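You operate a simulated robot arm through the tools that you are given. There is no shell and no other tool.

Carry out the task below with a simulated robot arm. There is one attempt and no reset: what you move stays moved.

TASK
Dry the pack with the green tab at 75 C, let it cool and store it in the lower small drawer.
Fine: lid down till DRY shows, plate off, lid up; lift the pack only once the display is under 45 C; drawer shut.

Only the result counts: the job must be done as asked and must still hold three seconds after the hand-in. Knocking over, shifting, dropping, spilling or breaking anything else fails it. A push-on lid holds only when it is set on centred and level and pressed home; a screw cap is set on level and turned clockwise until tight.

THE ROBOT
A 7-joint arm with a two-finger parallel gripper, fixed in place. Base frame: the origin is on the floor under the middle of its stand, x ahead of it, y to its left, z up. Lengths are in m, angles in degrees, forces in N, time in s.
With the tool pointing down near the work surface it reaches from about 0.32 to 0.74 m from the base axis. Its first joint turns from -115.0 to 115.0 degrees. Payload 3.91 kg.
The tool frame sits at the grasp point between the pads (the TCP): z along the fingers, y along the line on which they close. The tips reach 0.03 m beyond it. Largest opening 0.11 m; finger width 0.02, thickness 0.01; the body of the gripper, 0.048 by 0.112 m, starts 0.055 m behind the TCP.
Orientation is that of the tool frame in the base frame, as a unit quaternion [w, x, y, z]. With the fingers straight down and closing along the base's y, the tool's x points along the base's -x, its y along +y and its z along -z.

THE INTERFACE
- The arm moves only by the tool play_rows. Its argument "commands" is a list of rows, each a list of 3 entries, a list of its own where there are three numbers: the shift along the tool's x, y, z in mm, then the turn, a rotation vector about the tool's x, y, z in degrees, then the opening, from 0 (shut) to 1 (fully open). In form: [[[tx, ty, tz], [ax, ay, az], gripper], ...]. A call has 1 to 20 rows; each row is the pose to reach, as a shift and turn from the pose commanded when the call began, along the tool's axes at that moment. A row lasts 0.2 s, in which the tool goes at most 0.05 m and 8.6 degrees; a call with a longer step from one row to the next is refused whole, and so is a gripper value outside its range. Where a pose cannot be reached the arm comes as near as it can. A force on the tool above 60 N (or 10 N above the force at the start of the call, whichever is more), or a blocked arm, ends the call early, and 0.2 s more pass. The fingers move at their own pace (about 0.108 m/s each) and stop on an object; they squeeze with about 35 N. The grip force told is the motor's: it shows also when the fingers shut on nothing. Time passes only in rows, and 0.2 s behind the last, so rows that repeat a pose let the fingers close. It gives the time, the measured TCP pose, the force on the tool (base axes), the opening and the grip force at its end, in the units of the frame above (readings bear some noise), with the torque about the TCP (base axes, N m) and any sound that the robot's microphone picked up.
- Cameras (640 x 400 px; columns grow to the right, rows downward): "scene" is fixed at [0.0604, 0.5079, 1.745]; the picture's right is [-0.77, -0.63, 0.00], its down [-0.31, 0.38, -0.87] and it looks along [0.55, -0.68, -0.48] (base axes); focal length 357 px, centre (320, 200). "wrist" rides on the gripper at [0.072, 0.017, -0.103] in the tool frame; the picture's right is [-0.23, 0.97, 0.00], its down [-0.76, -0.18, -0.62] and it looks along [-0.61, -0.14, 0.78] (tool axes); focal length 222 px, centre (320, 200).
- camera(camera): a new picture of that camera. No time passes.
- slide_trunk(by): slides the trunk up (or, below 0, down) by that many m; the arm rides with it, the base frame stays. It gives what a move gives, with no picture.
- locate(camera, pixels): for up to 12 pixels [column, row] of the newest picture of that camera ("zoom" is the newest enlarged one), the place [x, y, z] in the base frame of the surface seen there, good to about 0.002 m, but the place of the scene camera against the robot may be out by one fixed shift of up to 0.025 m in any direction. No time passes.
- zoom(camera, box): a new picture of the part [left, top, right, bottom] of that camera's present view, enlarged. No time passes.
- job_done(): hands the job in; it is judged then, once.

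Leave the gripper open and the arm clear of the work at the hand-in unless told otherwise.

The tools are called after "Emit:" as a command line: name --argument value ..., lists and objects as JSON in quotes. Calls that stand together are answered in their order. play_rows: Moves the arm, as the interface text tells. Its arguments: {"type":"object","properties":{"commands":{"type":"array","items":{"type":"array"}}},"required":["commands"]} The other tools are called the same way: slide_trunk (by) moves the trunk up or down; camera (camera) takes a picture; locate (camera, pixels) gives the place of the surface under pixels of a picture; zoom (camera, box) takes an enlarged picture of a part of a camera's view; job_done () hands the job in.

At the start:

```text
time_s: 0.0
position: [0.3953, -0.3729, 1.4085]
ee_rot: [0.0, 0.0, 1.0, 0.0]
ft_force: [-1.3, -0.2, -0.6]
wrist_torque: [0.03, 0.01, 0.03]
width: 0.1101
grip_force: 0.1
trunk travel left (down, up): [-0.925, 0.065]
```

scene: 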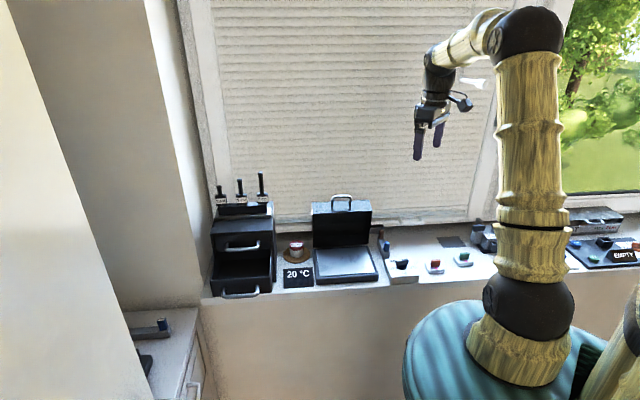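
wrist: 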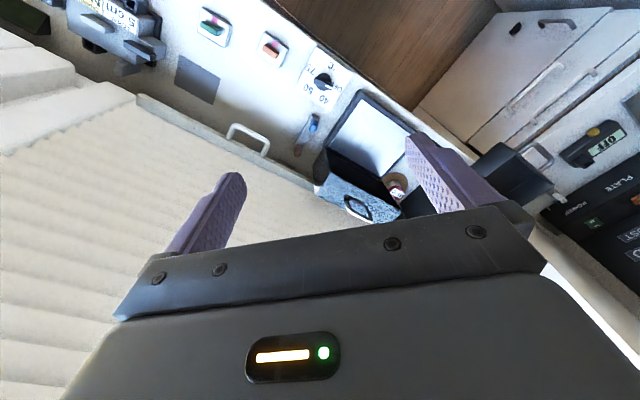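

I see a window-sill workspace with a drawer unit at left (scene around 240,250), a heated plate with lid (345,250), a small red-white pot (296,248), a knob and red and green buttons, and other stuff on the right. I'll zoom in on these parts first.

Emit:
zoom --camera "scene" --box '[190, 160, 400, 310]'

Emit:
zoom --camera "scene" --box '[370, 190, 510, 290]'

Emit:
zoom --camera "scene" --box '[540, 190, 640, 280]'

Emit:
zoom --camera "scene" --box '[110, 290, 230, 400]'

Emit:
zoom --camera "wrist" --box '[300, 0, 640, 260]'

Emit:
zoom --camera "wrist" --box '[60, 0, 380, 200]'

```text
2.67 times, centred on (295, 235) of scene
```

zoom: 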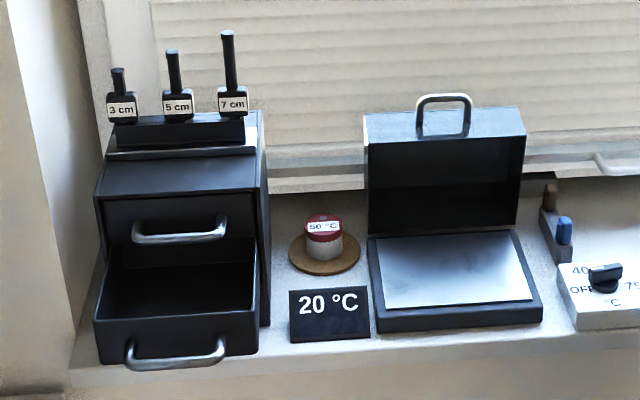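

```text
4.00 times, centred on (440, 240) of scene
```

zoom: 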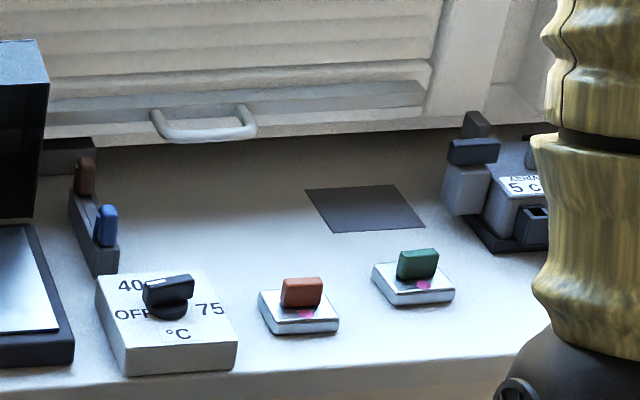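

```text
4.44 times, centred on (590, 235) of scene
```

zoom: 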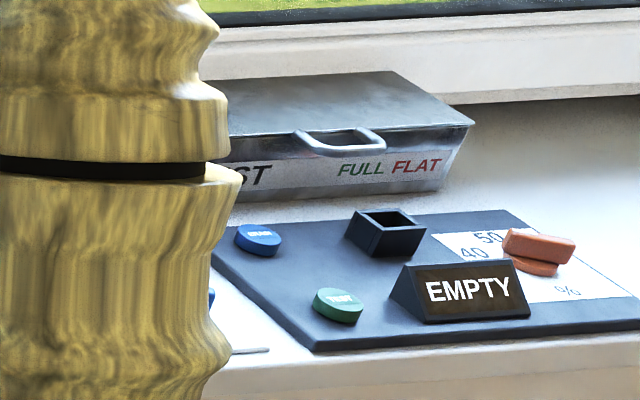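

```text
3.64 times, centred on (170, 345) of scene
```

zoom: 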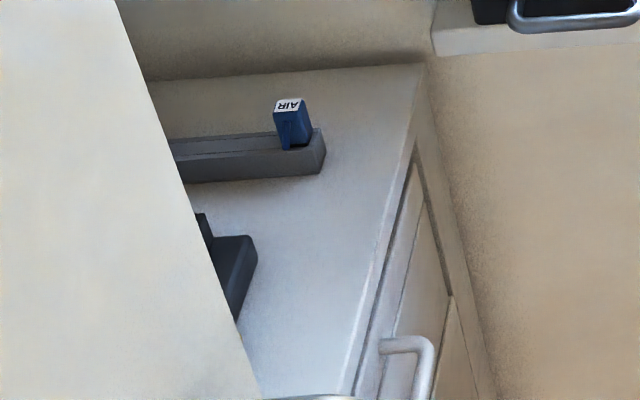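

```text
1.54 times, centred on (470, 130) of wrist
```

zoom: 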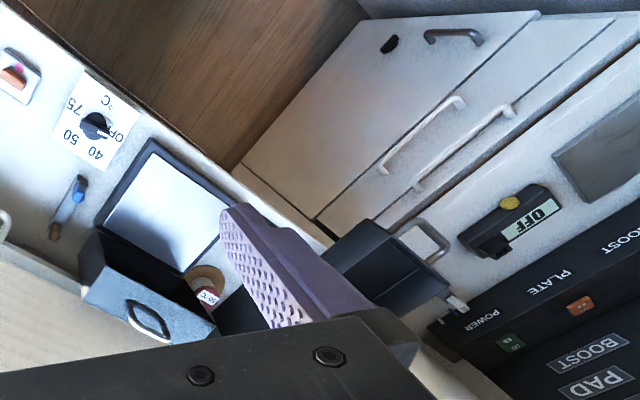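

```text
2.00 times, centred on (220, 100) of wrist
```

zoom: 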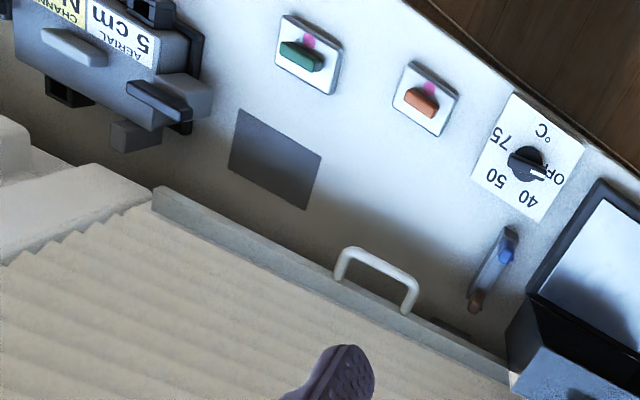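

The packs look like the two white slabs with an orange and a green tab (scene about (435,265) and (463,258)). I'll locate key points with both cameras, which also shows any shift between them.

Emit:
locate --camera "scene" --pixels '[[463, 254], [435, 262], [402, 264], [345, 262], [341, 197], [296, 243], [299, 275], [240, 295], [240, 246], [385, 247], [450, 242], [230, 275]]'

Emit:
locate --camera "wrist" --pixels '[[210, 27], [271, 49], [324, 81], [375, 140], [357, 207], [398, 187], [537, 155], [314, 122], [195, 80], [248, 137], [340, 60], [150, 60]]'

```text
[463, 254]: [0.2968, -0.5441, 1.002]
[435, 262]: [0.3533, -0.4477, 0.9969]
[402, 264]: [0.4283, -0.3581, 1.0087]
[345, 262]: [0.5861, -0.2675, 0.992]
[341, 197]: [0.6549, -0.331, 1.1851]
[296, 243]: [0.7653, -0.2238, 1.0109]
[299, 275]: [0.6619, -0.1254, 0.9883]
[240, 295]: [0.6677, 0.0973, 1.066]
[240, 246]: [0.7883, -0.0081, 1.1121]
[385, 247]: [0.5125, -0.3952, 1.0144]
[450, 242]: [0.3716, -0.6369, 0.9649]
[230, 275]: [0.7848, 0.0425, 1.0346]
```

```text
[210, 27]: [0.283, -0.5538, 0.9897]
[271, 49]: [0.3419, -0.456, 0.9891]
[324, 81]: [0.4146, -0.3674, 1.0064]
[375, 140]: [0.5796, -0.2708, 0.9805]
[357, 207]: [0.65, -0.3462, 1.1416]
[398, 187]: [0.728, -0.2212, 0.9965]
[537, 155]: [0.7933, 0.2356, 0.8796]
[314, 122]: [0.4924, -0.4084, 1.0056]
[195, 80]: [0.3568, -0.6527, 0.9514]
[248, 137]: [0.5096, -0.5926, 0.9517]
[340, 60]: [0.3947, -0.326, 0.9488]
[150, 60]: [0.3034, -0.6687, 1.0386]
```

The two cameras differ by roughly (+0.012, +0.01, +0.013), and I'll trust the wrist. Next I zoom on the plate in the scene view and locate its corners to get the bench's orientation.

Emit:
zoom --camera "scene" --box '[270, 180, 430, 300]'

```text
3.33 times, centred on (350, 240) of scene
```

zoom: 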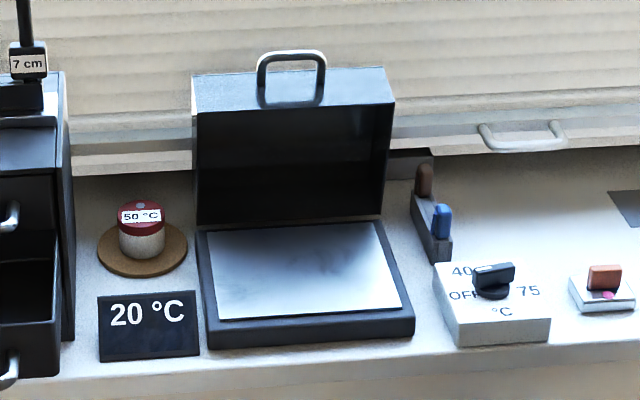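

Emit:
locate --camera "zoom" --pixels '[[218, 317], [402, 304], [378, 223], [208, 230], [195, 80], [390, 72], [395, 100], [198, 108], [258, 78], [322, 74], [380, 212], [200, 220]]'

Emit:
zoom --camera "scene" --box '[195, 165, 315, 305]'

```text
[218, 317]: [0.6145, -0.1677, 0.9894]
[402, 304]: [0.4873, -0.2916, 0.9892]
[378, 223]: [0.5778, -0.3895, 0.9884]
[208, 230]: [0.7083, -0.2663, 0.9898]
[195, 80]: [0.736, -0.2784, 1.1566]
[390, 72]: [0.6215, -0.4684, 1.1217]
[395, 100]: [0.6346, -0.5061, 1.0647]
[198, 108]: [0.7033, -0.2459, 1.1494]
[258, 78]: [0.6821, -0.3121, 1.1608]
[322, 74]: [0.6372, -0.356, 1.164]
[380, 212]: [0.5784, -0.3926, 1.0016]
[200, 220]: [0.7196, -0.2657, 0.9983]
```

```text
2.86 times, centred on (255, 235) of scene
```

zoom: 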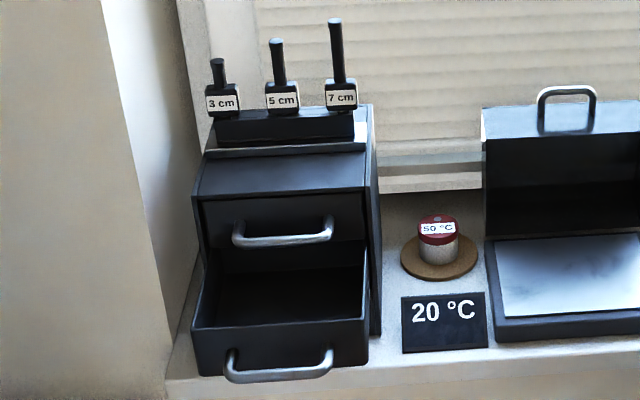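

The plate's edges run at 45° in the base frame: along the sill u=(0.71,0.71), toward the window n=(0.71,-0.71). I'll turn the tool +45° about its z, back off from the window and go down a bit, so the wrist camera looks at the sill straight on.

Emit:
play_rows --commands '[[[16, 16, 25], [0, 0, 7.5], 1], [[33, 33, 50], [0, 0, 15], 1], [[50, 50, 75], [0, 0, 22.5], 1], [[66, 66, 100], [0, 0, 30], 1], [[83, 83, 125], [0, 0, 37.5], 1], [[99, 99, 150], [0, 0, 45], 1]]'

Emit:
camera --camera "wrist"

```text
time_s: 1.4
position: [0.2957, -0.2762, 1.2596]
ee_rot: [0.0, 0.384, 0.924, 0.0]
ft_force: [-0.2, -0.3, 0.0]
wrist_torque: [0.03, -0.01, 0.01]
width: 0.1101
grip_force: 0.0
trunk travel left (down, up): [-0.925, 0.065]
```

```text
taken
```

wrist: 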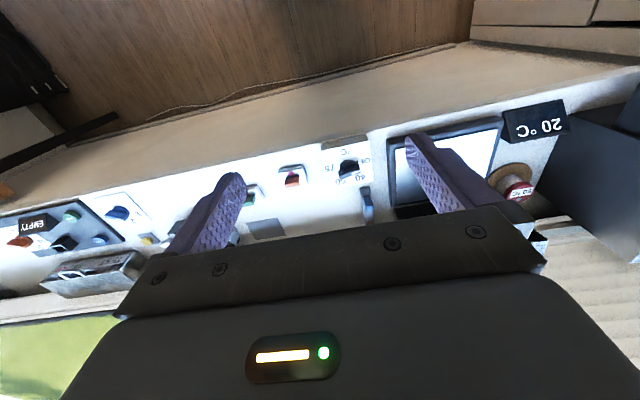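

The picture is upside down relative to the sill, with the robot side at the top. I'll move to hover above the green-tab pack at about (0.283,-0.554), TCP z about 1.2, for a close look.

Emit:
play_rows --commands '[[[-27, -30, 8], [0, 0, 0], 1], [[-54, -59, 17], [0, 0, 0], 1], [[-81, -88, 26], [0, 0, 0], 1], [[-107, -118, 34], [0, 0, 0], 1], [[-134, -147, 43], [0, 0, 0], 1], [[-161, -177, 51], [0, 0, 0], 1], [[-188, -206, 60], [0, 0, 0], 1]]'

Emit:
camera --camera "wrist"

Emit:
camera --camera "scene"

```text
time_s: 3.0
position: [0.2851, -0.5533, 1.1981]
ee_rot: [0.0, 0.382, 0.924, 0.0]
ft_force: [0.8, -0.7, 0.5]
wrist_torque: [0.0, 0.01, -0.01]
width: 0.1098
grip_force: 0.0
trunk travel left (down, up): [-0.925, 0.065]
```

```text
taken
```

wrist: 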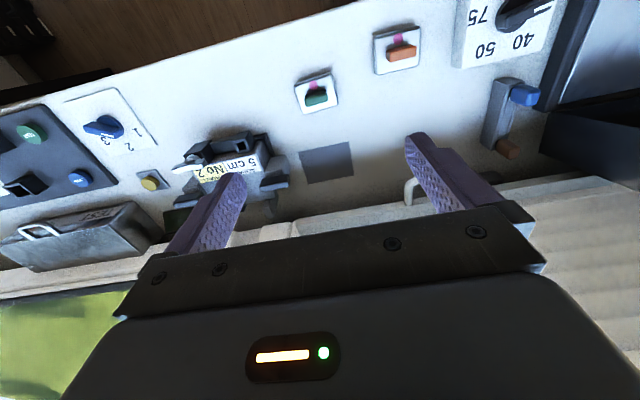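

```text
taken
```

scene: 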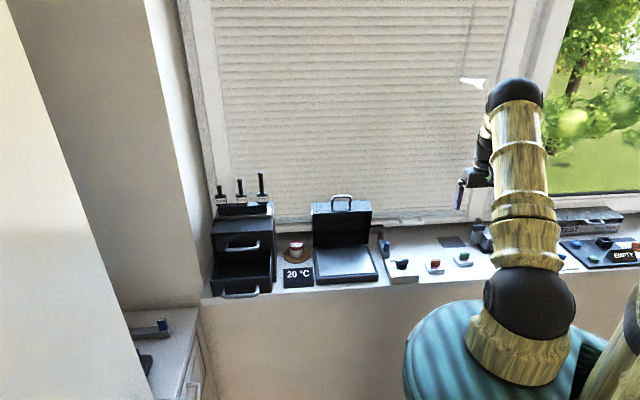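

The pack with the green tab is at wrist (315,93), and the one with the orange tab at (400,48). I zoom in on both and the knob.

Emit:
zoom --camera "wrist" --box '[270, 10, 430, 120]'

Emit:
zoom --camera "wrist" --box '[440, 0, 600, 180]'

Emit:
locate --camera "wrist" --pixels '[[306, 100], [328, 96], [317, 98], [294, 84], [332, 72], [338, 103], [302, 113], [315, 86], [374, 38], [414, 28], [503, 14], [540, 12]]'

```text
3.64 times, centred on (350, 65) of wrist
```

zoom: 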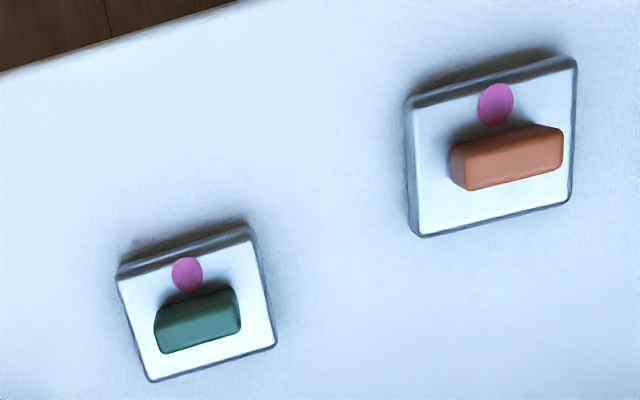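

```text
2.22 times, centred on (520, 90) of wrist
```

zoom: 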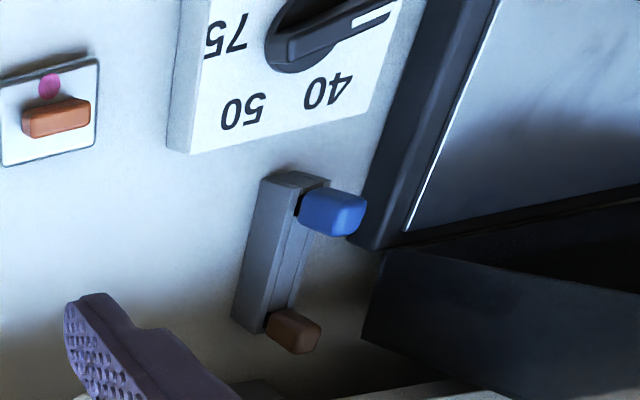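

```text
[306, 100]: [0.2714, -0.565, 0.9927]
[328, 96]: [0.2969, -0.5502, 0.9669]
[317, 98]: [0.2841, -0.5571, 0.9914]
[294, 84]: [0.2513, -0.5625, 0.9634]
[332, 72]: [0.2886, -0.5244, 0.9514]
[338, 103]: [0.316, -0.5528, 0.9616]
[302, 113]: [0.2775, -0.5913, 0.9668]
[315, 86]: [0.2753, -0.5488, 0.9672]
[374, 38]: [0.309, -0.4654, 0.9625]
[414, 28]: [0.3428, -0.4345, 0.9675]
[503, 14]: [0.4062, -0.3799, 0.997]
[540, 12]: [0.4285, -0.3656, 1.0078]
```

The green tab is a block about 30 mm long along the sill, sitting on a slab about 54 x 40 mm. I zoom in closer to get the tab's ends.

Emit:
zoom --camera "wrist" --box '[280, 65, 352, 120]'

```text
7.27 times, centred on (316, 92) of wrist
```

zoom: 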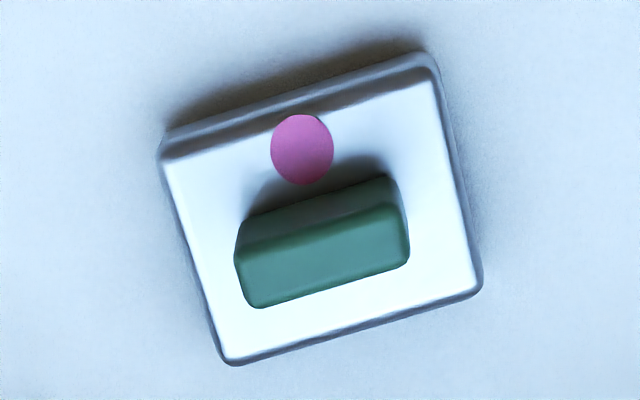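

Emit:
locate --camera "zoom" --pixels '[[242, 268], [404, 222], [252, 300], [402, 258], [325, 262], [180, 160], [430, 90], [470, 285], [235, 352], [300, 150], [395, 180]]'

```text
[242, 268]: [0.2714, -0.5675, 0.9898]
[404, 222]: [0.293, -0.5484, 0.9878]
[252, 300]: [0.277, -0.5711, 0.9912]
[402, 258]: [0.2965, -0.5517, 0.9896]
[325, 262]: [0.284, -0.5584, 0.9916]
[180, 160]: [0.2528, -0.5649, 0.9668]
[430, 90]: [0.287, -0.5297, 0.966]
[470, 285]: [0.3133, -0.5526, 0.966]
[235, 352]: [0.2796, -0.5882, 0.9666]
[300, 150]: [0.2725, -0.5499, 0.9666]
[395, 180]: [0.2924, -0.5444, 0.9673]
```

The tab's top centre is near (0.2845,-0.559,0.991). I go down in two stages with the fingers half open, starting at TCP z about 1.04, and check there.

Emit:
play_rows --commands '[[[-3.6, -4.5, 20], [0, 0, 0], 0.55], [[-3.6, -4.5, 60], [0, 0, 0], 0.55], [[-3.6, -4.5, 100], [0, 0, 0], 0.55], [[-3.6, -4.5, 135], [0, 0, 0], 0.55], [[-3.6, -4.5, 158], [0, 0, 0], 0.55], [[-3.6, -4.5, 158], [0, 0, 0], 0.55]]'

Emit:
camera --camera "wrist"

```text
time_s: 4.4
position: [0.2839, -0.5581, 1.0403]
ee_rot: [0.0, 0.383, 0.924, -0.001]
ft_force: [0.0, 0.6, 0.0]
wrist_torque: [0.01, 0.0, -0.01]
width: 0.0603
grip_force: 0.1
trunk travel left (down, up): [-0.925, 0.065]
```

```text
taken
```

wrist: 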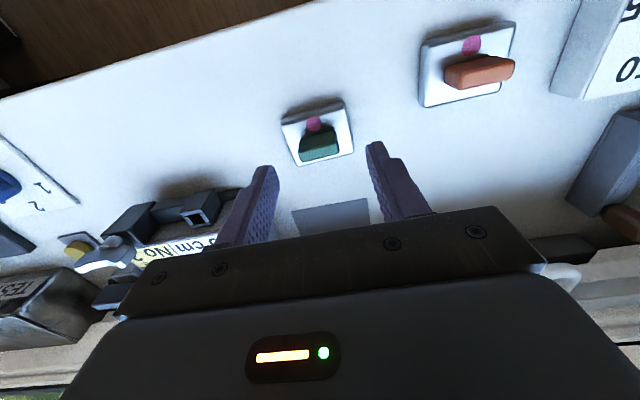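

The green tab at (319,143) sits centred between the fingers. I verify its position from this close view.

Emit:
locate --camera "wrist" --pixels '[[303, 151], [336, 143], [319, 146], [301, 158], [337, 150], [300, 165], [352, 155]]'

```text
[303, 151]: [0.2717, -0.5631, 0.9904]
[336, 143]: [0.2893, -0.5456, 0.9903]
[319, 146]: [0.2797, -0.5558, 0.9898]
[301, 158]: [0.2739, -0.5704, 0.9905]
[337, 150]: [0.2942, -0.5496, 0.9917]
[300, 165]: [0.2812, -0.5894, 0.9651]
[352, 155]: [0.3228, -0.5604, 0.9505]
```

The position agrees. I go down 39 mm and close the fingers on the tab.

Emit:
play_rows --commands '[[[0, 0, 20], [0, 0, 0], 0.55], [[0, 0, 39], [0, 0, 0], 0.55], [[0, 0, 39], [0, 0, 0], 0.3], [[0, 0, 39], [0, 0, 0], 0.1], [[0, 0, 39], [0, 0, 0], 0.1], [[0, 0, 39], [0, 0, 0], 0.1]]'

Emit:
camera --camera "wrist"

```text
time_s: 5.8
position: [0.2825, -0.5568, 1.0011]
ee_rot: [0.0, 0.383, 0.924, 0.0]
ft_force: [0.8, -0.3, 0.4]
wrist_torque: [-0.05, -0.02, 0.01]
width: 0.0311
grip_force: 34.2
trunk travel left (down, up): [-0.925, 0.065]
```

```text
taken
```

wrist: 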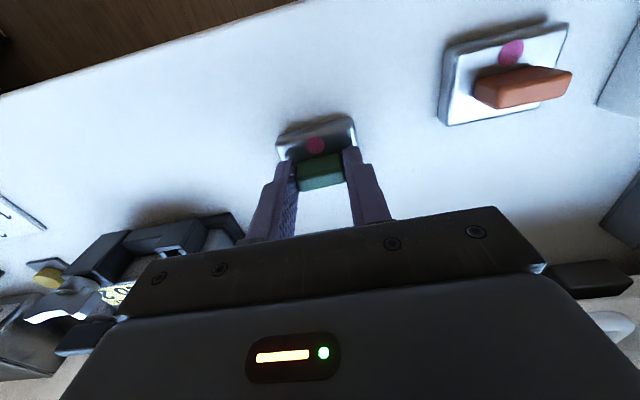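

The grip holds at 0.031 m width. I lift straight up 130 mm and check.

Emit:
play_rows --commands '[[[0, 0, -10], [0, 0, 0], 0.1], [[0, 0, -40], [0, 0, 0], 0.1], [[0, 0, -80], [0, 0, 0], 0.1], [[0, 0, -115], [0, 0, 0], 0.1], [[0, 0, -130], [0, 0, 0], 0.1]]'

Emit:
camera --camera "wrist"

```text
time_s: 7.0
position: [0.2826, -0.5589, 1.1333]
ee_rot: [0.0, 0.383, 0.924, 0.0]
ft_force: [0.6, 0.4, -0.7]
wrist_torque: [-0.01, 0.01, -0.01]
width: 0.0313
grip_force: 35.5
trunk travel left (down, up): [-0.925, 0.065]
```

```text
taken
```

wrist: 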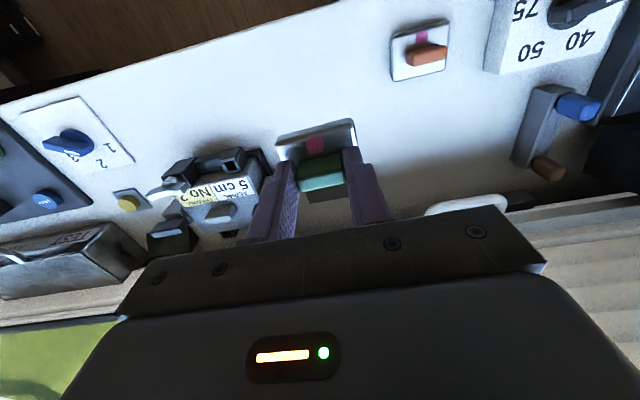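

The pack hangs securely. I carry it 406 mm along the sill to above the plate, keeping its height.

Emit:
play_rows --commands '[[[-1, 20, 0], [0, 0, 0], 0.1], [[-2, 60, 0], [0, 0, 0], 0.1], [[-3, 100, 0], [0, 0, 0], 0.1], [[-4, 140, 0], [0, 0, 0], 0.1], [[-5, 180, 0], [0, 0, 0], 0.1], [[-7, 220, 0], [0, 0, 0], 0.1], [[-8, 260, 0], [0, 0, 0], 0.1], [[-9, 300, 0], [0, 0, 0], 0.1], [[-10, 340, 0], [0, 0, 0], 0.1], [[-11, 380, 0], [0, 0, 0], 0.1], [[-12, 406, 0], [0, 0, 0], 0.1]]'

Emit:
camera --camera "wrist"

Emit:
camera --camera "scene"

```text
time_s: 9.4
position: [0.5776, -0.2806, 1.1307]
ee_rot: [0.0, 0.383, 0.924, 0.0]
ft_force: [-0.4, 0.4, -1.1]
wrist_torque: [0.01, 0.0, 0.0]
width: 0.0312
grip_force: 35.3
trunk travel left (down, up): [-0.925, 0.065]
```

```text
taken
```

wrist: 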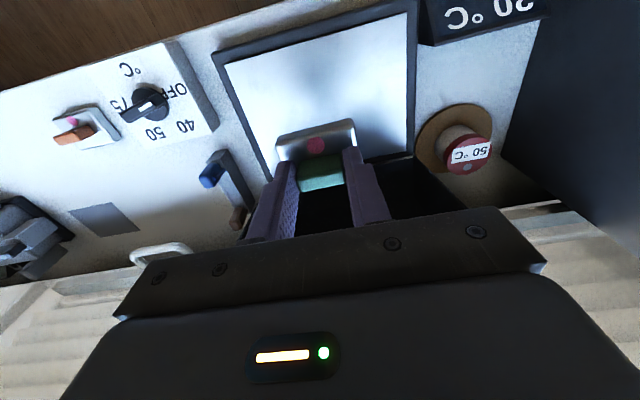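

```text
taken
```

scene: 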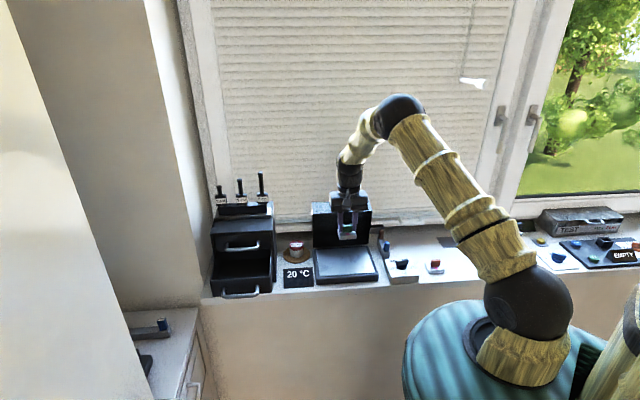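

I'm over the plate. I locate the plate's corners, the pack and the knob from here.

Emit:
locate --camera "wrist" --pixels '[[226, 66], [405, 16], [408, 150], [270, 172], [217, 53], [413, 3], [316, 146], [320, 174], [240, 110], [390, 80], [330, 90]]'

Emit:
zoom --camera "wrist" --box '[90, 40, 230, 150]'

```text
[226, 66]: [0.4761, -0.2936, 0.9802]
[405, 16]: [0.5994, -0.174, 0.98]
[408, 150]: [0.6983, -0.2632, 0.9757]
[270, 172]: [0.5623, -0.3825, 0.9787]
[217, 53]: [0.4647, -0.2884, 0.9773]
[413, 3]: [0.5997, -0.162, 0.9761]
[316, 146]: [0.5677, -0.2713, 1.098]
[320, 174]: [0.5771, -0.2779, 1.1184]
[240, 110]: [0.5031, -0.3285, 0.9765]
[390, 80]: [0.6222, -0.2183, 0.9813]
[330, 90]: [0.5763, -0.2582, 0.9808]
```

```text
3.64 times, centred on (160, 95) of wrist
```

zoom: 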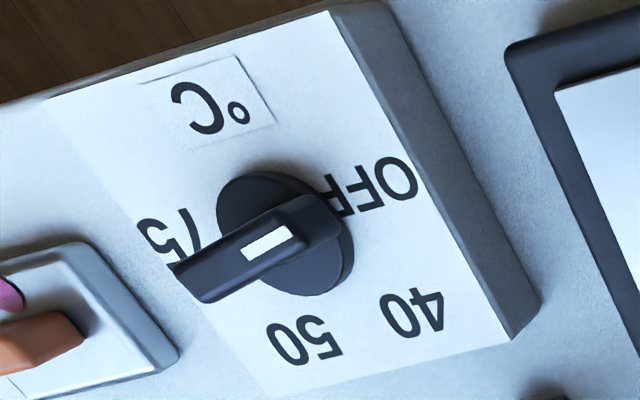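

Plate centre is (0.584,-0.278), z 0.98, and the knob's white mark points at OFF. I lower the pack to a few mm above the plate.

Emit:
play_rows --commands '[[[-1, 4, 20], [0, 0, 0], 0.1], [[-2, 5, 50], [0, 0, 0], 0.1], [[-2, 5, 80], [0, 0, 0], 0.1], [[-2, 5, 92], [0, 0, 0], 0.1], [[-2, 5, 96], [0, 0, 0], 0.1], [[-2, 5, 96], [0, 0, 0], 0.1]]'

Emit:
camera --camera "wrist"

Emit:
zoom --camera "scene" --box '[300, 180, 400, 290]'

```text
time_s: 10.8
position: [0.5815, -0.2777, 1.034]
ee_rot: [0.001, 0.382, 0.924, 0.0]
ft_force: [-0.3, 0.1, -0.7]
wrist_torque: [0.02, 0.0, 0.02]
width: 0.0308
grip_force: 34.8
trunk travel left (down, up): [-0.925, 0.065]
```

```text
taken
```

wrist: 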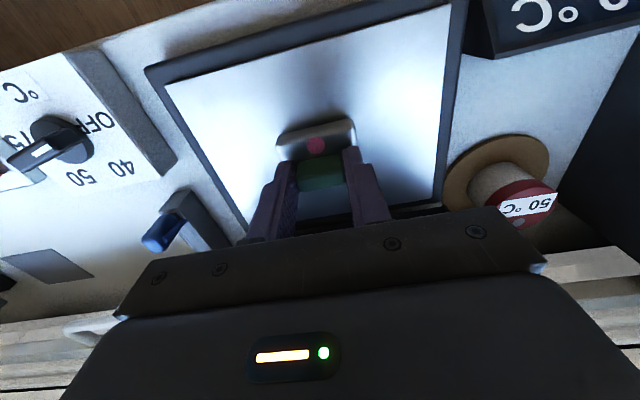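

```text
3.64 times, centred on (350, 235) of scene
```

zoom: 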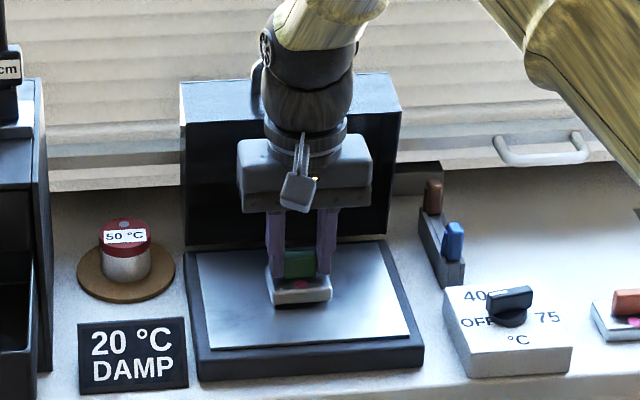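

The display now reads "20 °C DAMP", so the plate senses the pack. I go down about 3 mm more, release gently, and lift away.

Emit:
play_rows --commands '[[[0, 0, 2], [0, 0, 0], 0.1], [[0, 0, 3], [0, 0, 0], 0.1], [[0, 0, 3], [0, 0, 0], 0.1]]'

```text
time_s: 11.6
position: [0.5828, -0.2768, 1.0317]
ee_rot: [0.0, 0.383, 0.924, 0.0]
ft_force: [0.6, 0.4, -0.7]
wrist_torque: [0.02, 0.0, -0.03]
width: 0.031
grip_force: 34.5
trunk travel left (down, up): [-0.925, 0.065]
```

No contact force yet, so I ease down 1.5 mm more.

Emit:
play_rows --commands '[[[0, 0, 0.7], [0, 0, 0], 0.1], [[0, 0, 1.5], [0, 0, 0], 0.1], [[0, 0, 1.5], [0, 0, 0], 0.1]]'

Emit:
zoom --camera "scene" --box '[320, 230, 380, 280]'

```text
time_s: 12.4
position: [0.5832, -0.2768, 1.0315]
ee_rot: [0.0, 0.383, 0.924, 0.001]
ft_force: [-0.3, 0.1, 3.2]
wrist_torque: [-0.01, 0.03, 0.06]
width: 0.0313
grip_force: 35.0
trunk travel left (down, up): [-0.925, 0.065]
```

```text
8.00 times, centred on (350, 255) of scene
```

zoom: 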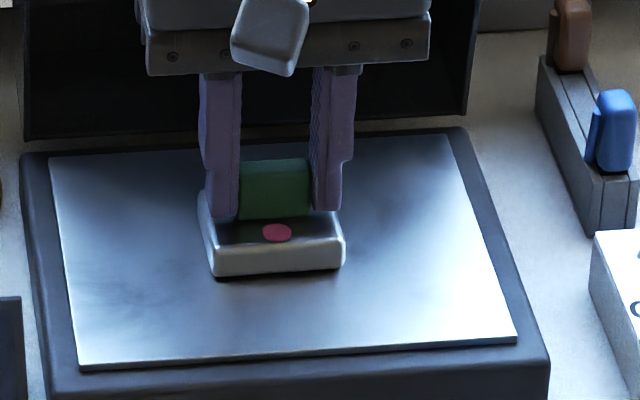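

There is contact (3 N up). I open the fingers and rise straight up 130 mm.

Emit:
play_rows --commands '[[[0, 0, 1], [0, 0, 0], 0.4], [[0, 0, 1], [0, 0, 0], 0.6], [[0, 0, 0], [0, 0, 0], 0.6], [[0, 0, -25], [0, 0, 0], 0.6], [[0, 0, -60], [0, 0, 0], 0.6], [[0, 0, -100], [0, 0, 0], 0.6], [[0, 0, -140], [0, 0, 0], 0.6], [[0, 0, -170], [0, 0, 0], 0.6]]'

Emit:
camera --camera "wrist"

Emit:
zoom --camera "scene" --box '[280, 170, 400, 290]'

```text
time_s: 14.2
position: [0.583, -0.2777, 1.2017]
ee_rot: [0.0, 0.382, 0.924, 0.0]
ft_force: [0.0, -0.1, -0.4]
wrist_torque: [0.04, 0.0, -0.02]
width: 0.066
grip_force: 0.0
trunk travel left (down, up): [-0.925, 0.065]
```

```text
taken
```

wrist: 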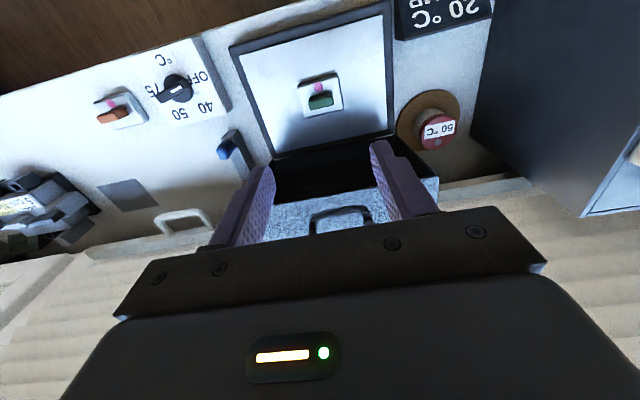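

```text
3.33 times, centred on (340, 230) of scene
```

zoom: 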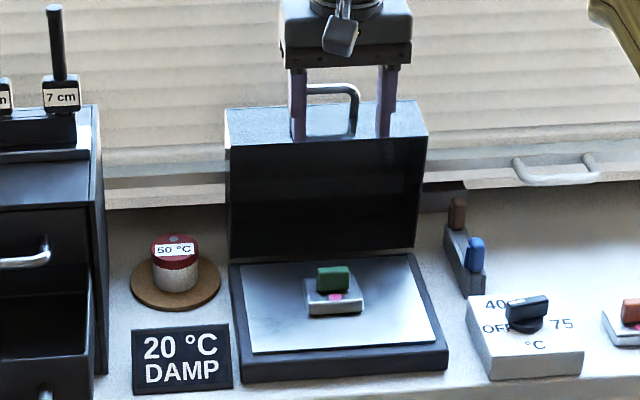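

The pack stands near the plate's centre. Next is the lid: I zoom the wrist view on it and its handle (340,215).

Emit:
zoom --camera "wrist" --box '[240, 130, 450, 260]'

```text
3.05 times, centred on (345, 195) of wrist
```

zoom: 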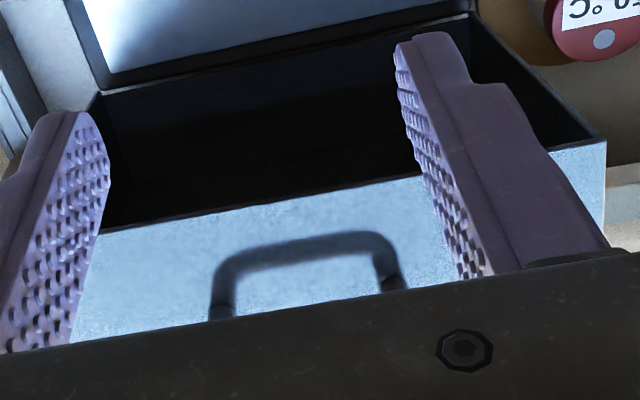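

Emit:
locate --camera "zoom" --pixels '[[310, 245], [225, 270], [385, 260], [300, 280], [120, 215], [400, 182], [595, 150], [100, 100], [470, 20], [300, 130], [590, 200], [150, 310]]'

Emit:
zoom --camera "scene" --box '[305, 180, 385, 250]'

```text
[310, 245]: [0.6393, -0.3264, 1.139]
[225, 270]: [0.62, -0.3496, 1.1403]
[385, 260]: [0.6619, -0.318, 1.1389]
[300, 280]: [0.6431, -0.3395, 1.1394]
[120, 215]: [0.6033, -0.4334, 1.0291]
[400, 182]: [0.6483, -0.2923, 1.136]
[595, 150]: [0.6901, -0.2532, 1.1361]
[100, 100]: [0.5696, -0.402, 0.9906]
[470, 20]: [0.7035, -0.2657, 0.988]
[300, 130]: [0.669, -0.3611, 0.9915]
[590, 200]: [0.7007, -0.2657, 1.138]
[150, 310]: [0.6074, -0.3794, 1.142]
```

```text
5.71 times, centred on (345, 215) of scene
```

zoom: 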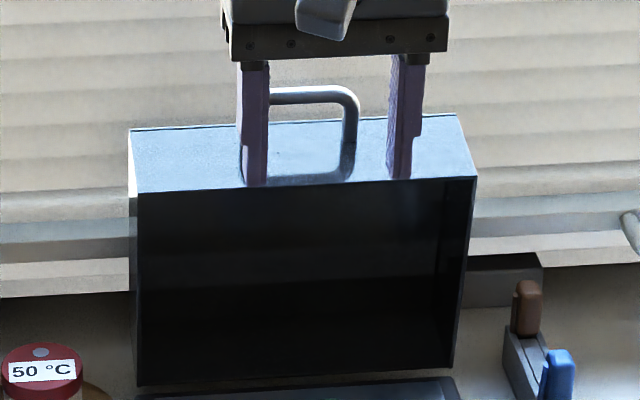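

What shows on the lid is the handle's shadow: the top face is at z 1.139 and leans forward about 8°. The handle bar itself should be near u=0.213, n=0.695, z=1.172. I rise a little and turn the hand -90° so the fingers close along n, across the bar.

Emit:
play_rows --commands '[[[2, 0, -10], [0, 0, -7.5], 0.6], [[4, 0, -20], [0, 0, -15], 0.6], [[6, 0, -30], [0, 0, -22.5], 0.6], [[8, 0, -40], [0, 0, -30], 0.6], [[10, 0, -40], [0, 0, -37.5], 0.6], [[10, 0, -40], [0, 0, -45], 0.6], [[10, 0, -40], [0, 0, -52.5], 0.6], [[10, 0, -40], [0, 0, -60], 0.6], [[10, 0, -40], [0, 0, -67.5], 0.6], [[10, 0, -40], [0, 0, -75], 0.6], [[10, 0, -40], [0, 0, -82.5], 0.6], [[10, 0, -40], [0, 0, -90], 0.6]]'

Emit:
camera --camera "wrist"

```text
time_s: 16.8
position: [0.576, -0.2702, 1.2411]
ee_rot: [0.0, -0.385, 0.923, -0.001]
ft_force: [0.6, 0.5, 0.0]
wrist_torque: [-0.02, -0.03, 0.0]
width: 0.0658
grip_force: 0.1
trunk travel left (down, up): [-0.925, 0.065]
```

```text
taken
```

wrist: 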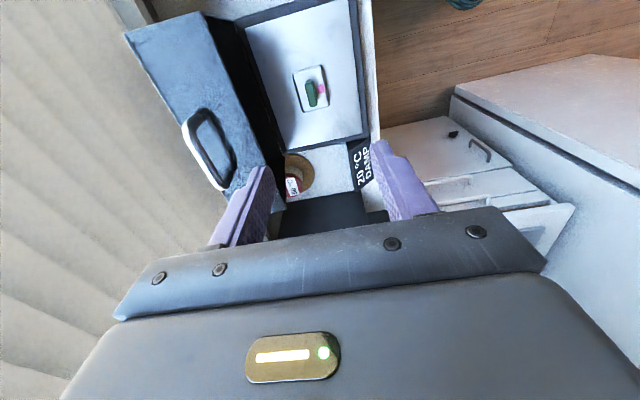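

The handle is now visible at (205,150) in the wrist view. I zoom and measure it.

Emit:
zoom --camera "wrist" --box '[120, 0, 300, 200]'

```text
2.00 times, centred on (210, 100) of wrist
```

zoom: 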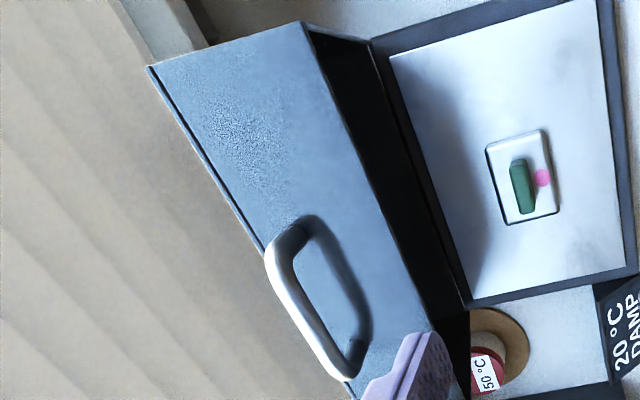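

Emit:
locate --camera "zoom" --pixels '[[283, 280], [300, 320], [325, 360], [272, 258], [302, 230], [356, 348], [160, 72], [300, 30], [380, 180], [440, 310], [378, 50], [240, 215]]'

```text
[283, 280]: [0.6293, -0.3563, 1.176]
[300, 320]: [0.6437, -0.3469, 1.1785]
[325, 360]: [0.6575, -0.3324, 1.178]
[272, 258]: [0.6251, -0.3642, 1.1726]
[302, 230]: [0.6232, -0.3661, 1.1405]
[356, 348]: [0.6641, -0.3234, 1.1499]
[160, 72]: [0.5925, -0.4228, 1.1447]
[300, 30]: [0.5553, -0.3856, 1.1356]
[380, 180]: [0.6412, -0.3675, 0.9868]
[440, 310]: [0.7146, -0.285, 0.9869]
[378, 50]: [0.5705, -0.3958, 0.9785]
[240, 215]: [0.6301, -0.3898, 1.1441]
```

The bar runs along u at about n=0.698, z=1.174, centred at u=0.212. I move above it at the present height and check alignment before going down.

Emit:
play_rows --commands '[[[2, -30, 0], [0, 0, 0], 0.5], [[4, -65, 0], [0, 0, 0], 0.5], [[5, -98, 0], [0, 0, 0], 0.5], [[5, -98, 10], [0, 0, 0], 0.5]]'

Emit:
camera --camera "wrist"

Emit:
zoom --camera "scene" --box '[290, 150, 400, 250]'

```text
time_s: 17.8
position: [0.6436, -0.3431, 1.2311]
ee_rot: [0.0, -0.384, 0.923, -0.001]
ft_force: [0.4, 0.4, -1.0]
wrist_torque: [0.01, -0.03, -0.04]
width: 0.0553
grip_force: 0.0
trunk travel left (down, up): [-0.925, 0.065]
```

```text
taken
```

wrist: 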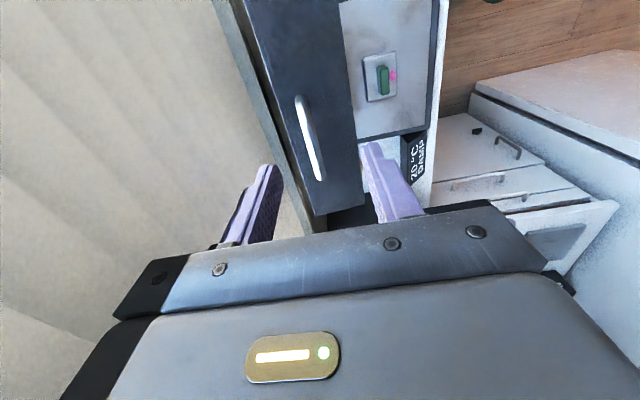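

```text
4.00 times, centred on (345, 200) of scene
```

zoom: 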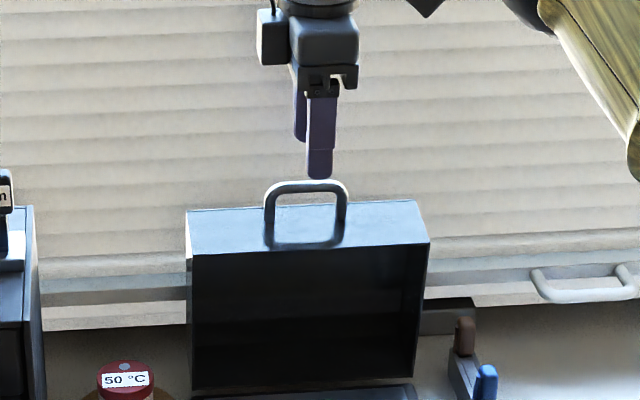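

Reached. The bar shows edge-on between the fingers at (300,97) to (322,178), so I locate it again.

Emit:
locate --camera "wrist" --pixels '[[299, 100], [303, 115], [309, 140], [315, 160], [320, 176], [340, 140], [275, 120]]'

Emit:
zoom --camera "wrist" --box '[230, 60, 400, 220]'

```text
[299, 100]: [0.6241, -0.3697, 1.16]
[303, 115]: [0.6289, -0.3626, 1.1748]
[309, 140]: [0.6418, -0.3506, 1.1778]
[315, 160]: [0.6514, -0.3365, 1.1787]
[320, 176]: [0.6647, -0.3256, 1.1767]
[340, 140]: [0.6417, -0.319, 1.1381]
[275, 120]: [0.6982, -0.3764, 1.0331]
```

```text
2.50 times, centred on (315, 140) of wrist
```

zoom: 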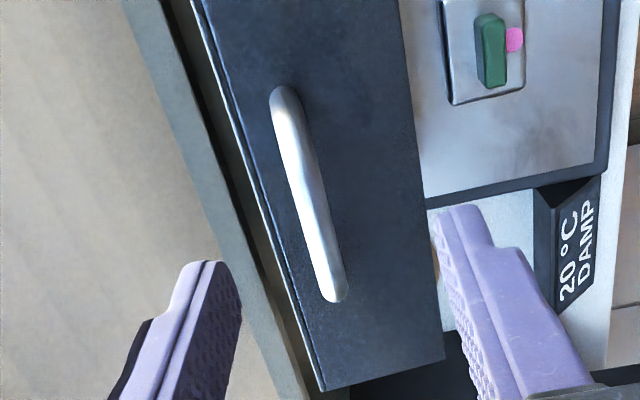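

The bar is at n=0.700, z 1.178 (top), within 2 mm of my TCP line. I go down 46 mm to straddle it and close gently.

Emit:
play_rows --commands '[[[-1, -2, 15], [0, 0, 0], 0.5], [[-1, -2, 32], [0, 0, 0], 0.5], [[-1, -2, 46], [0, 0, 0], 0.5], [[-1, -2, 46], [0, 0, 0], 0.3], [[-1, -2, 46], [0, 0, 0], 0.15], [[-1, -2, 46], [0, 0, 0], 0.05], [[-1, -2, 46], [0, 0, 0], 0.05]]'

Emit:
camera --camera "wrist"

Emit:
zoom --camera "scene" --box '[290, 150, 400, 250]'

```text
time_s: 19.4
position: [0.6437, -0.3434, 1.1854]
ee_rot: [0.0, -0.382, 0.924, 0.0]
ft_force: [0.2, 0.1, 0.3]
wrist_torque: [0.01, -0.02, 0.11]
width: 0.0094
grip_force: 44.0
trunk travel left (down, up): [-0.925, 0.065]
```

```text
taken
```

wrist: 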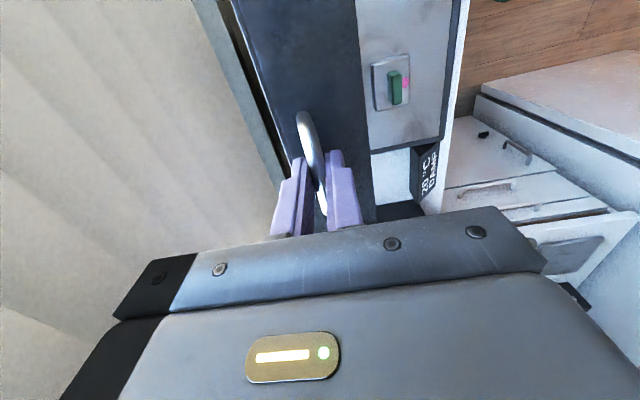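

```text
4.00 times, centred on (345, 200) of scene
```

zoom: 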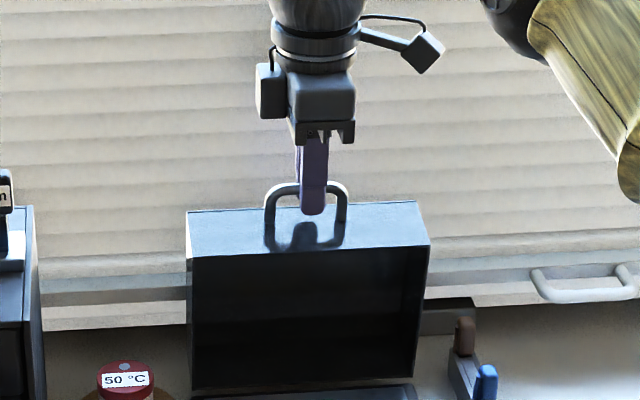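

The fingers hold the bar (width 9 mm). I start swinging the lid down along an arc about the hinge, first about 15°, then check the force.

Emit:
play_rows --commands '[[[0, 10, 0], [0, 0, 0], 0.05], [[0, 22, 0.7], [0, 0, 0], 0.05], [[0, 34, 1.8], [0, 0, 0], 0.05], [[0, 50, 5], [0, 0, 0], 0.05]]'

Emit:
zoom --camera "scene" --box '[270, 160, 410, 290]'

```text
time_s: 20.4
position: [0.608, -0.3077, 1.1798]
ee_rot: [0.0, -0.383, 0.924, 0.0]
ft_force: [-3.1, -1.5, 1.2]
wrist_torque: [-0.23, 0.22, 0.36]
width: 0.0095
grip_force: 44.9
trunk travel left (down, up): [-0.925, 0.065]
```

```text
3.08 times, centred on (340, 225) of scene
```

zoom: 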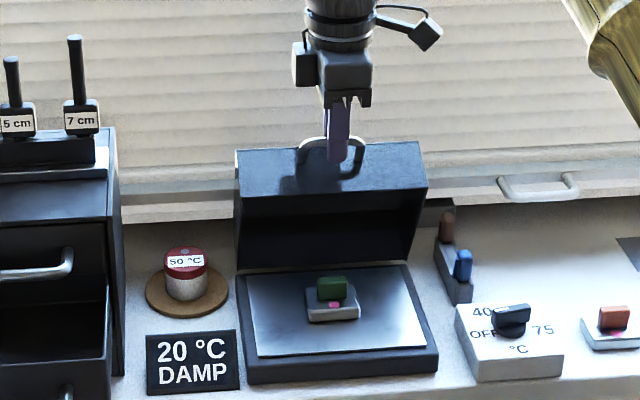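

The lid follows with little force (3 N). I continue the arc to about halfway.

Emit:
play_rows --commands '[[[0, 9, 2], [0, 0, 0], 0.05], [[0, 17.3, 4.4], [0, 0, 0], 0.05], [[0, 33.2, 10.4], [0, 0, 0], 0.05], [[0, 48.5, 17.7], [0, 0, 0], 0.05], [[0, 63.2, 26.4], [0, 0, 0], 0.05], [[0, 77.1, 36.2], [0, 0, 0], 0.05]]'

Emit:
zoom --camera "scene" --box '[270, 160, 410, 290]'

```text
time_s: 21.8
position: [0.5555, -0.2548, 1.1428]
ee_rot: [0.0, -0.383, 0.924, 0.001]
ft_force: [-1.5, -2.3, 0.0]
wrist_torque: [-0.29, 0.24, 0.7]
width: 0.0093
grip_force: 44.6
trunk travel left (down, up): [-0.925, 0.065]
```

```text
3.08 times, centred on (340, 225) of scene
```

zoom: 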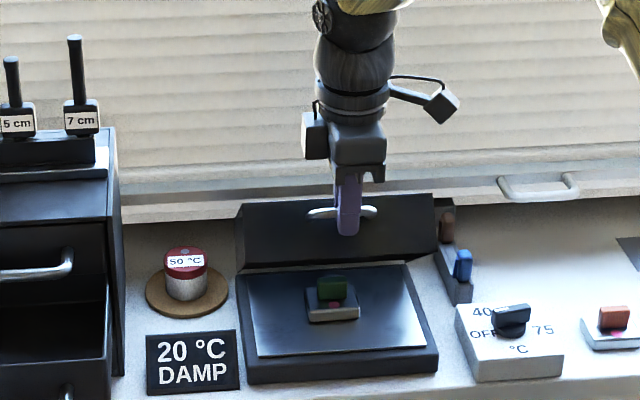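

Smooth. I continue to about 58°, then check.

Emit:
play_rows --commands '[[[0, 12.9, 11.1], [0, 0, 0], 0.05], [[0, 24.8, 23.2], [0, 0, 0], 0.05], [[0, 35.6, 36.3], [0, 0, 0], 0.05], [[0, 45.3, 50.4], [0, 0, 0], 0.05]]'

Emit:
zoom --camera "scene" --box '[270, 160, 410, 290]'

```text
time_s: 22.8
position: [0.5221, -0.2225, 1.0919]
ee_rot: [0.0, -0.384, 0.923, 0.0]
ft_force: [3.6, -1.1, -2.3]
wrist_torque: [-0.3, 0.21, 0.89]
width: 0.0095
grip_force: 45.2
trunk travel left (down, up): [-0.925, 0.065]
```

```text
3.08 times, centred on (340, 225) of scene
```

zoom: 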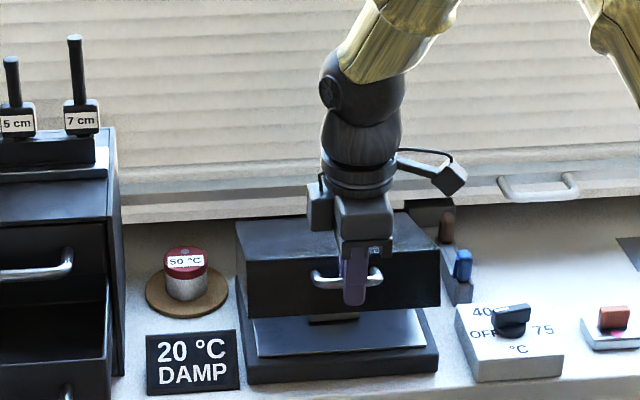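

Forces stay small. I bring it nearly home, to about 74°.

Emit:
play_rows --commands '[[[0, 8.3, 14.8], [0, 0, 0], 0.05], [[0, 15.4, 30.3], [0, 0, 0], 0.05], [[0, 20.1, 43], [0, 0, 0], 0.05], [[0, 22.0, 49.5], [0, 0, 0], 0.05]]'

Emit:
zoom --camera "scene" --box '[270, 160, 410, 290]'

```text
time_s: 23.8
position: [0.5074, -0.2065, 1.0435]
ee_rot: [0.001, -0.383, 0.924, 0.0]
ft_force: [7.3, -6.7, -2.0]
wrist_torque: [-0.57, 0.31, 0.86]
width: 0.0093
grip_force: 44.6
trunk travel left (down, up): [-0.925, 0.065]
```

```text
3.08 times, centred on (340, 225) of scene
```

zoom: 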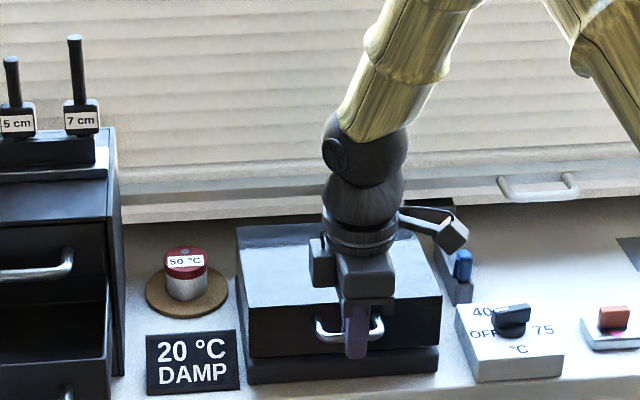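

The lid is almost shut, with a 10 N pull toward the hinge, so my radius is slightly too big. I correct by 1 mm and lower the last ~13 mm in small steps.

Emit:
play_rows --commands '[[[0, -1, 3], [0, 0, 0], 0.05], [[0, -0.5, 6], [0, 0, 0], 0.05], [[0, 0, 9], [0, 0, 0], 0.05], [[0, 0.3, 11.5], [0, 0, 0], 0.05]]'

Emit:
zoom --camera "scene" --box '[270, 160, 410, 290]'

```text
time_s: 24.8
position: [0.5052, -0.2046, 1.0329]
ee_rot: [0.001, -0.383, 0.924, 0.0]
ft_force: [-1.5, 0.6, 4.4]
wrist_torque: [-0.29, 0.33, 0.89]
width: 0.0094
grip_force: 45.0
trunk travel left (down, up): [-0.925, 0.065]
```

```text
3.08 times, centred on (340, 225) of scene
```

zoom: 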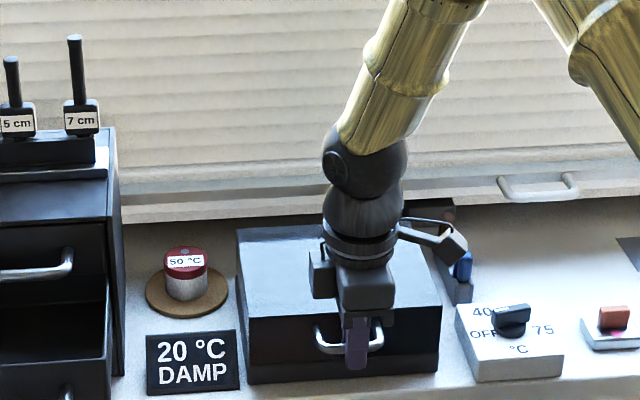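

It looks shut and fz is rising (4 N). I press 2 mm more to confirm it has bottomed.

Emit:
play_rows --commands '[[[0, 0, 1], [0, 0, 0], 0.05], [[0, 0, 2.5], [0, 0, 0], 0.05], [[0, 0, 2.5], [0, 0, 0], 0.05]]'

```text
time_s: 25.6
position: [0.5061, -0.205, 1.0314]
ee_rot: [0.002, -0.383, 0.924, -0.002]
ft_force: [-2.8, 4.3, 22.4]
wrist_torque: [-0.47, 0.57, 0.89]
width: 0.0094
grip_force: 44.7
trunk travel left (down, up): [-0.925, 0.065]
```

The lid is bottomed (22 N). I relax, open the fingers just a little since one is inside the loop, and rise straight up.

Emit:
play_rows --commands '[[[0, 0, -2], [0, 0, 0], 0.05], [[0, 0, -2], [0, 0, 0], 0.2], [[0, 0, -2], [0, 0, 0], 0.2], [[0, 0, -2], [0, 0, 0], 0.2]]'

Emit:
camera --camera "wrist"

```text
time_s: 26.6
position: [0.5046, -0.2062, 1.0314]
ee_rot: [0.001, -0.383, 0.924, 0.0]
ft_force: [0.3, -0.3, -0.7]
wrist_torque: [0.04, 0.0, 0.03]
width: 0.022
grip_force: 0.0
trunk travel left (down, up): [-0.925, 0.065]
```

```text
taken
```

wrist: 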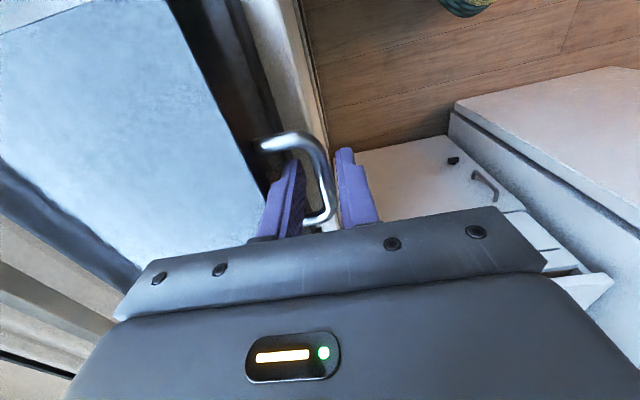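

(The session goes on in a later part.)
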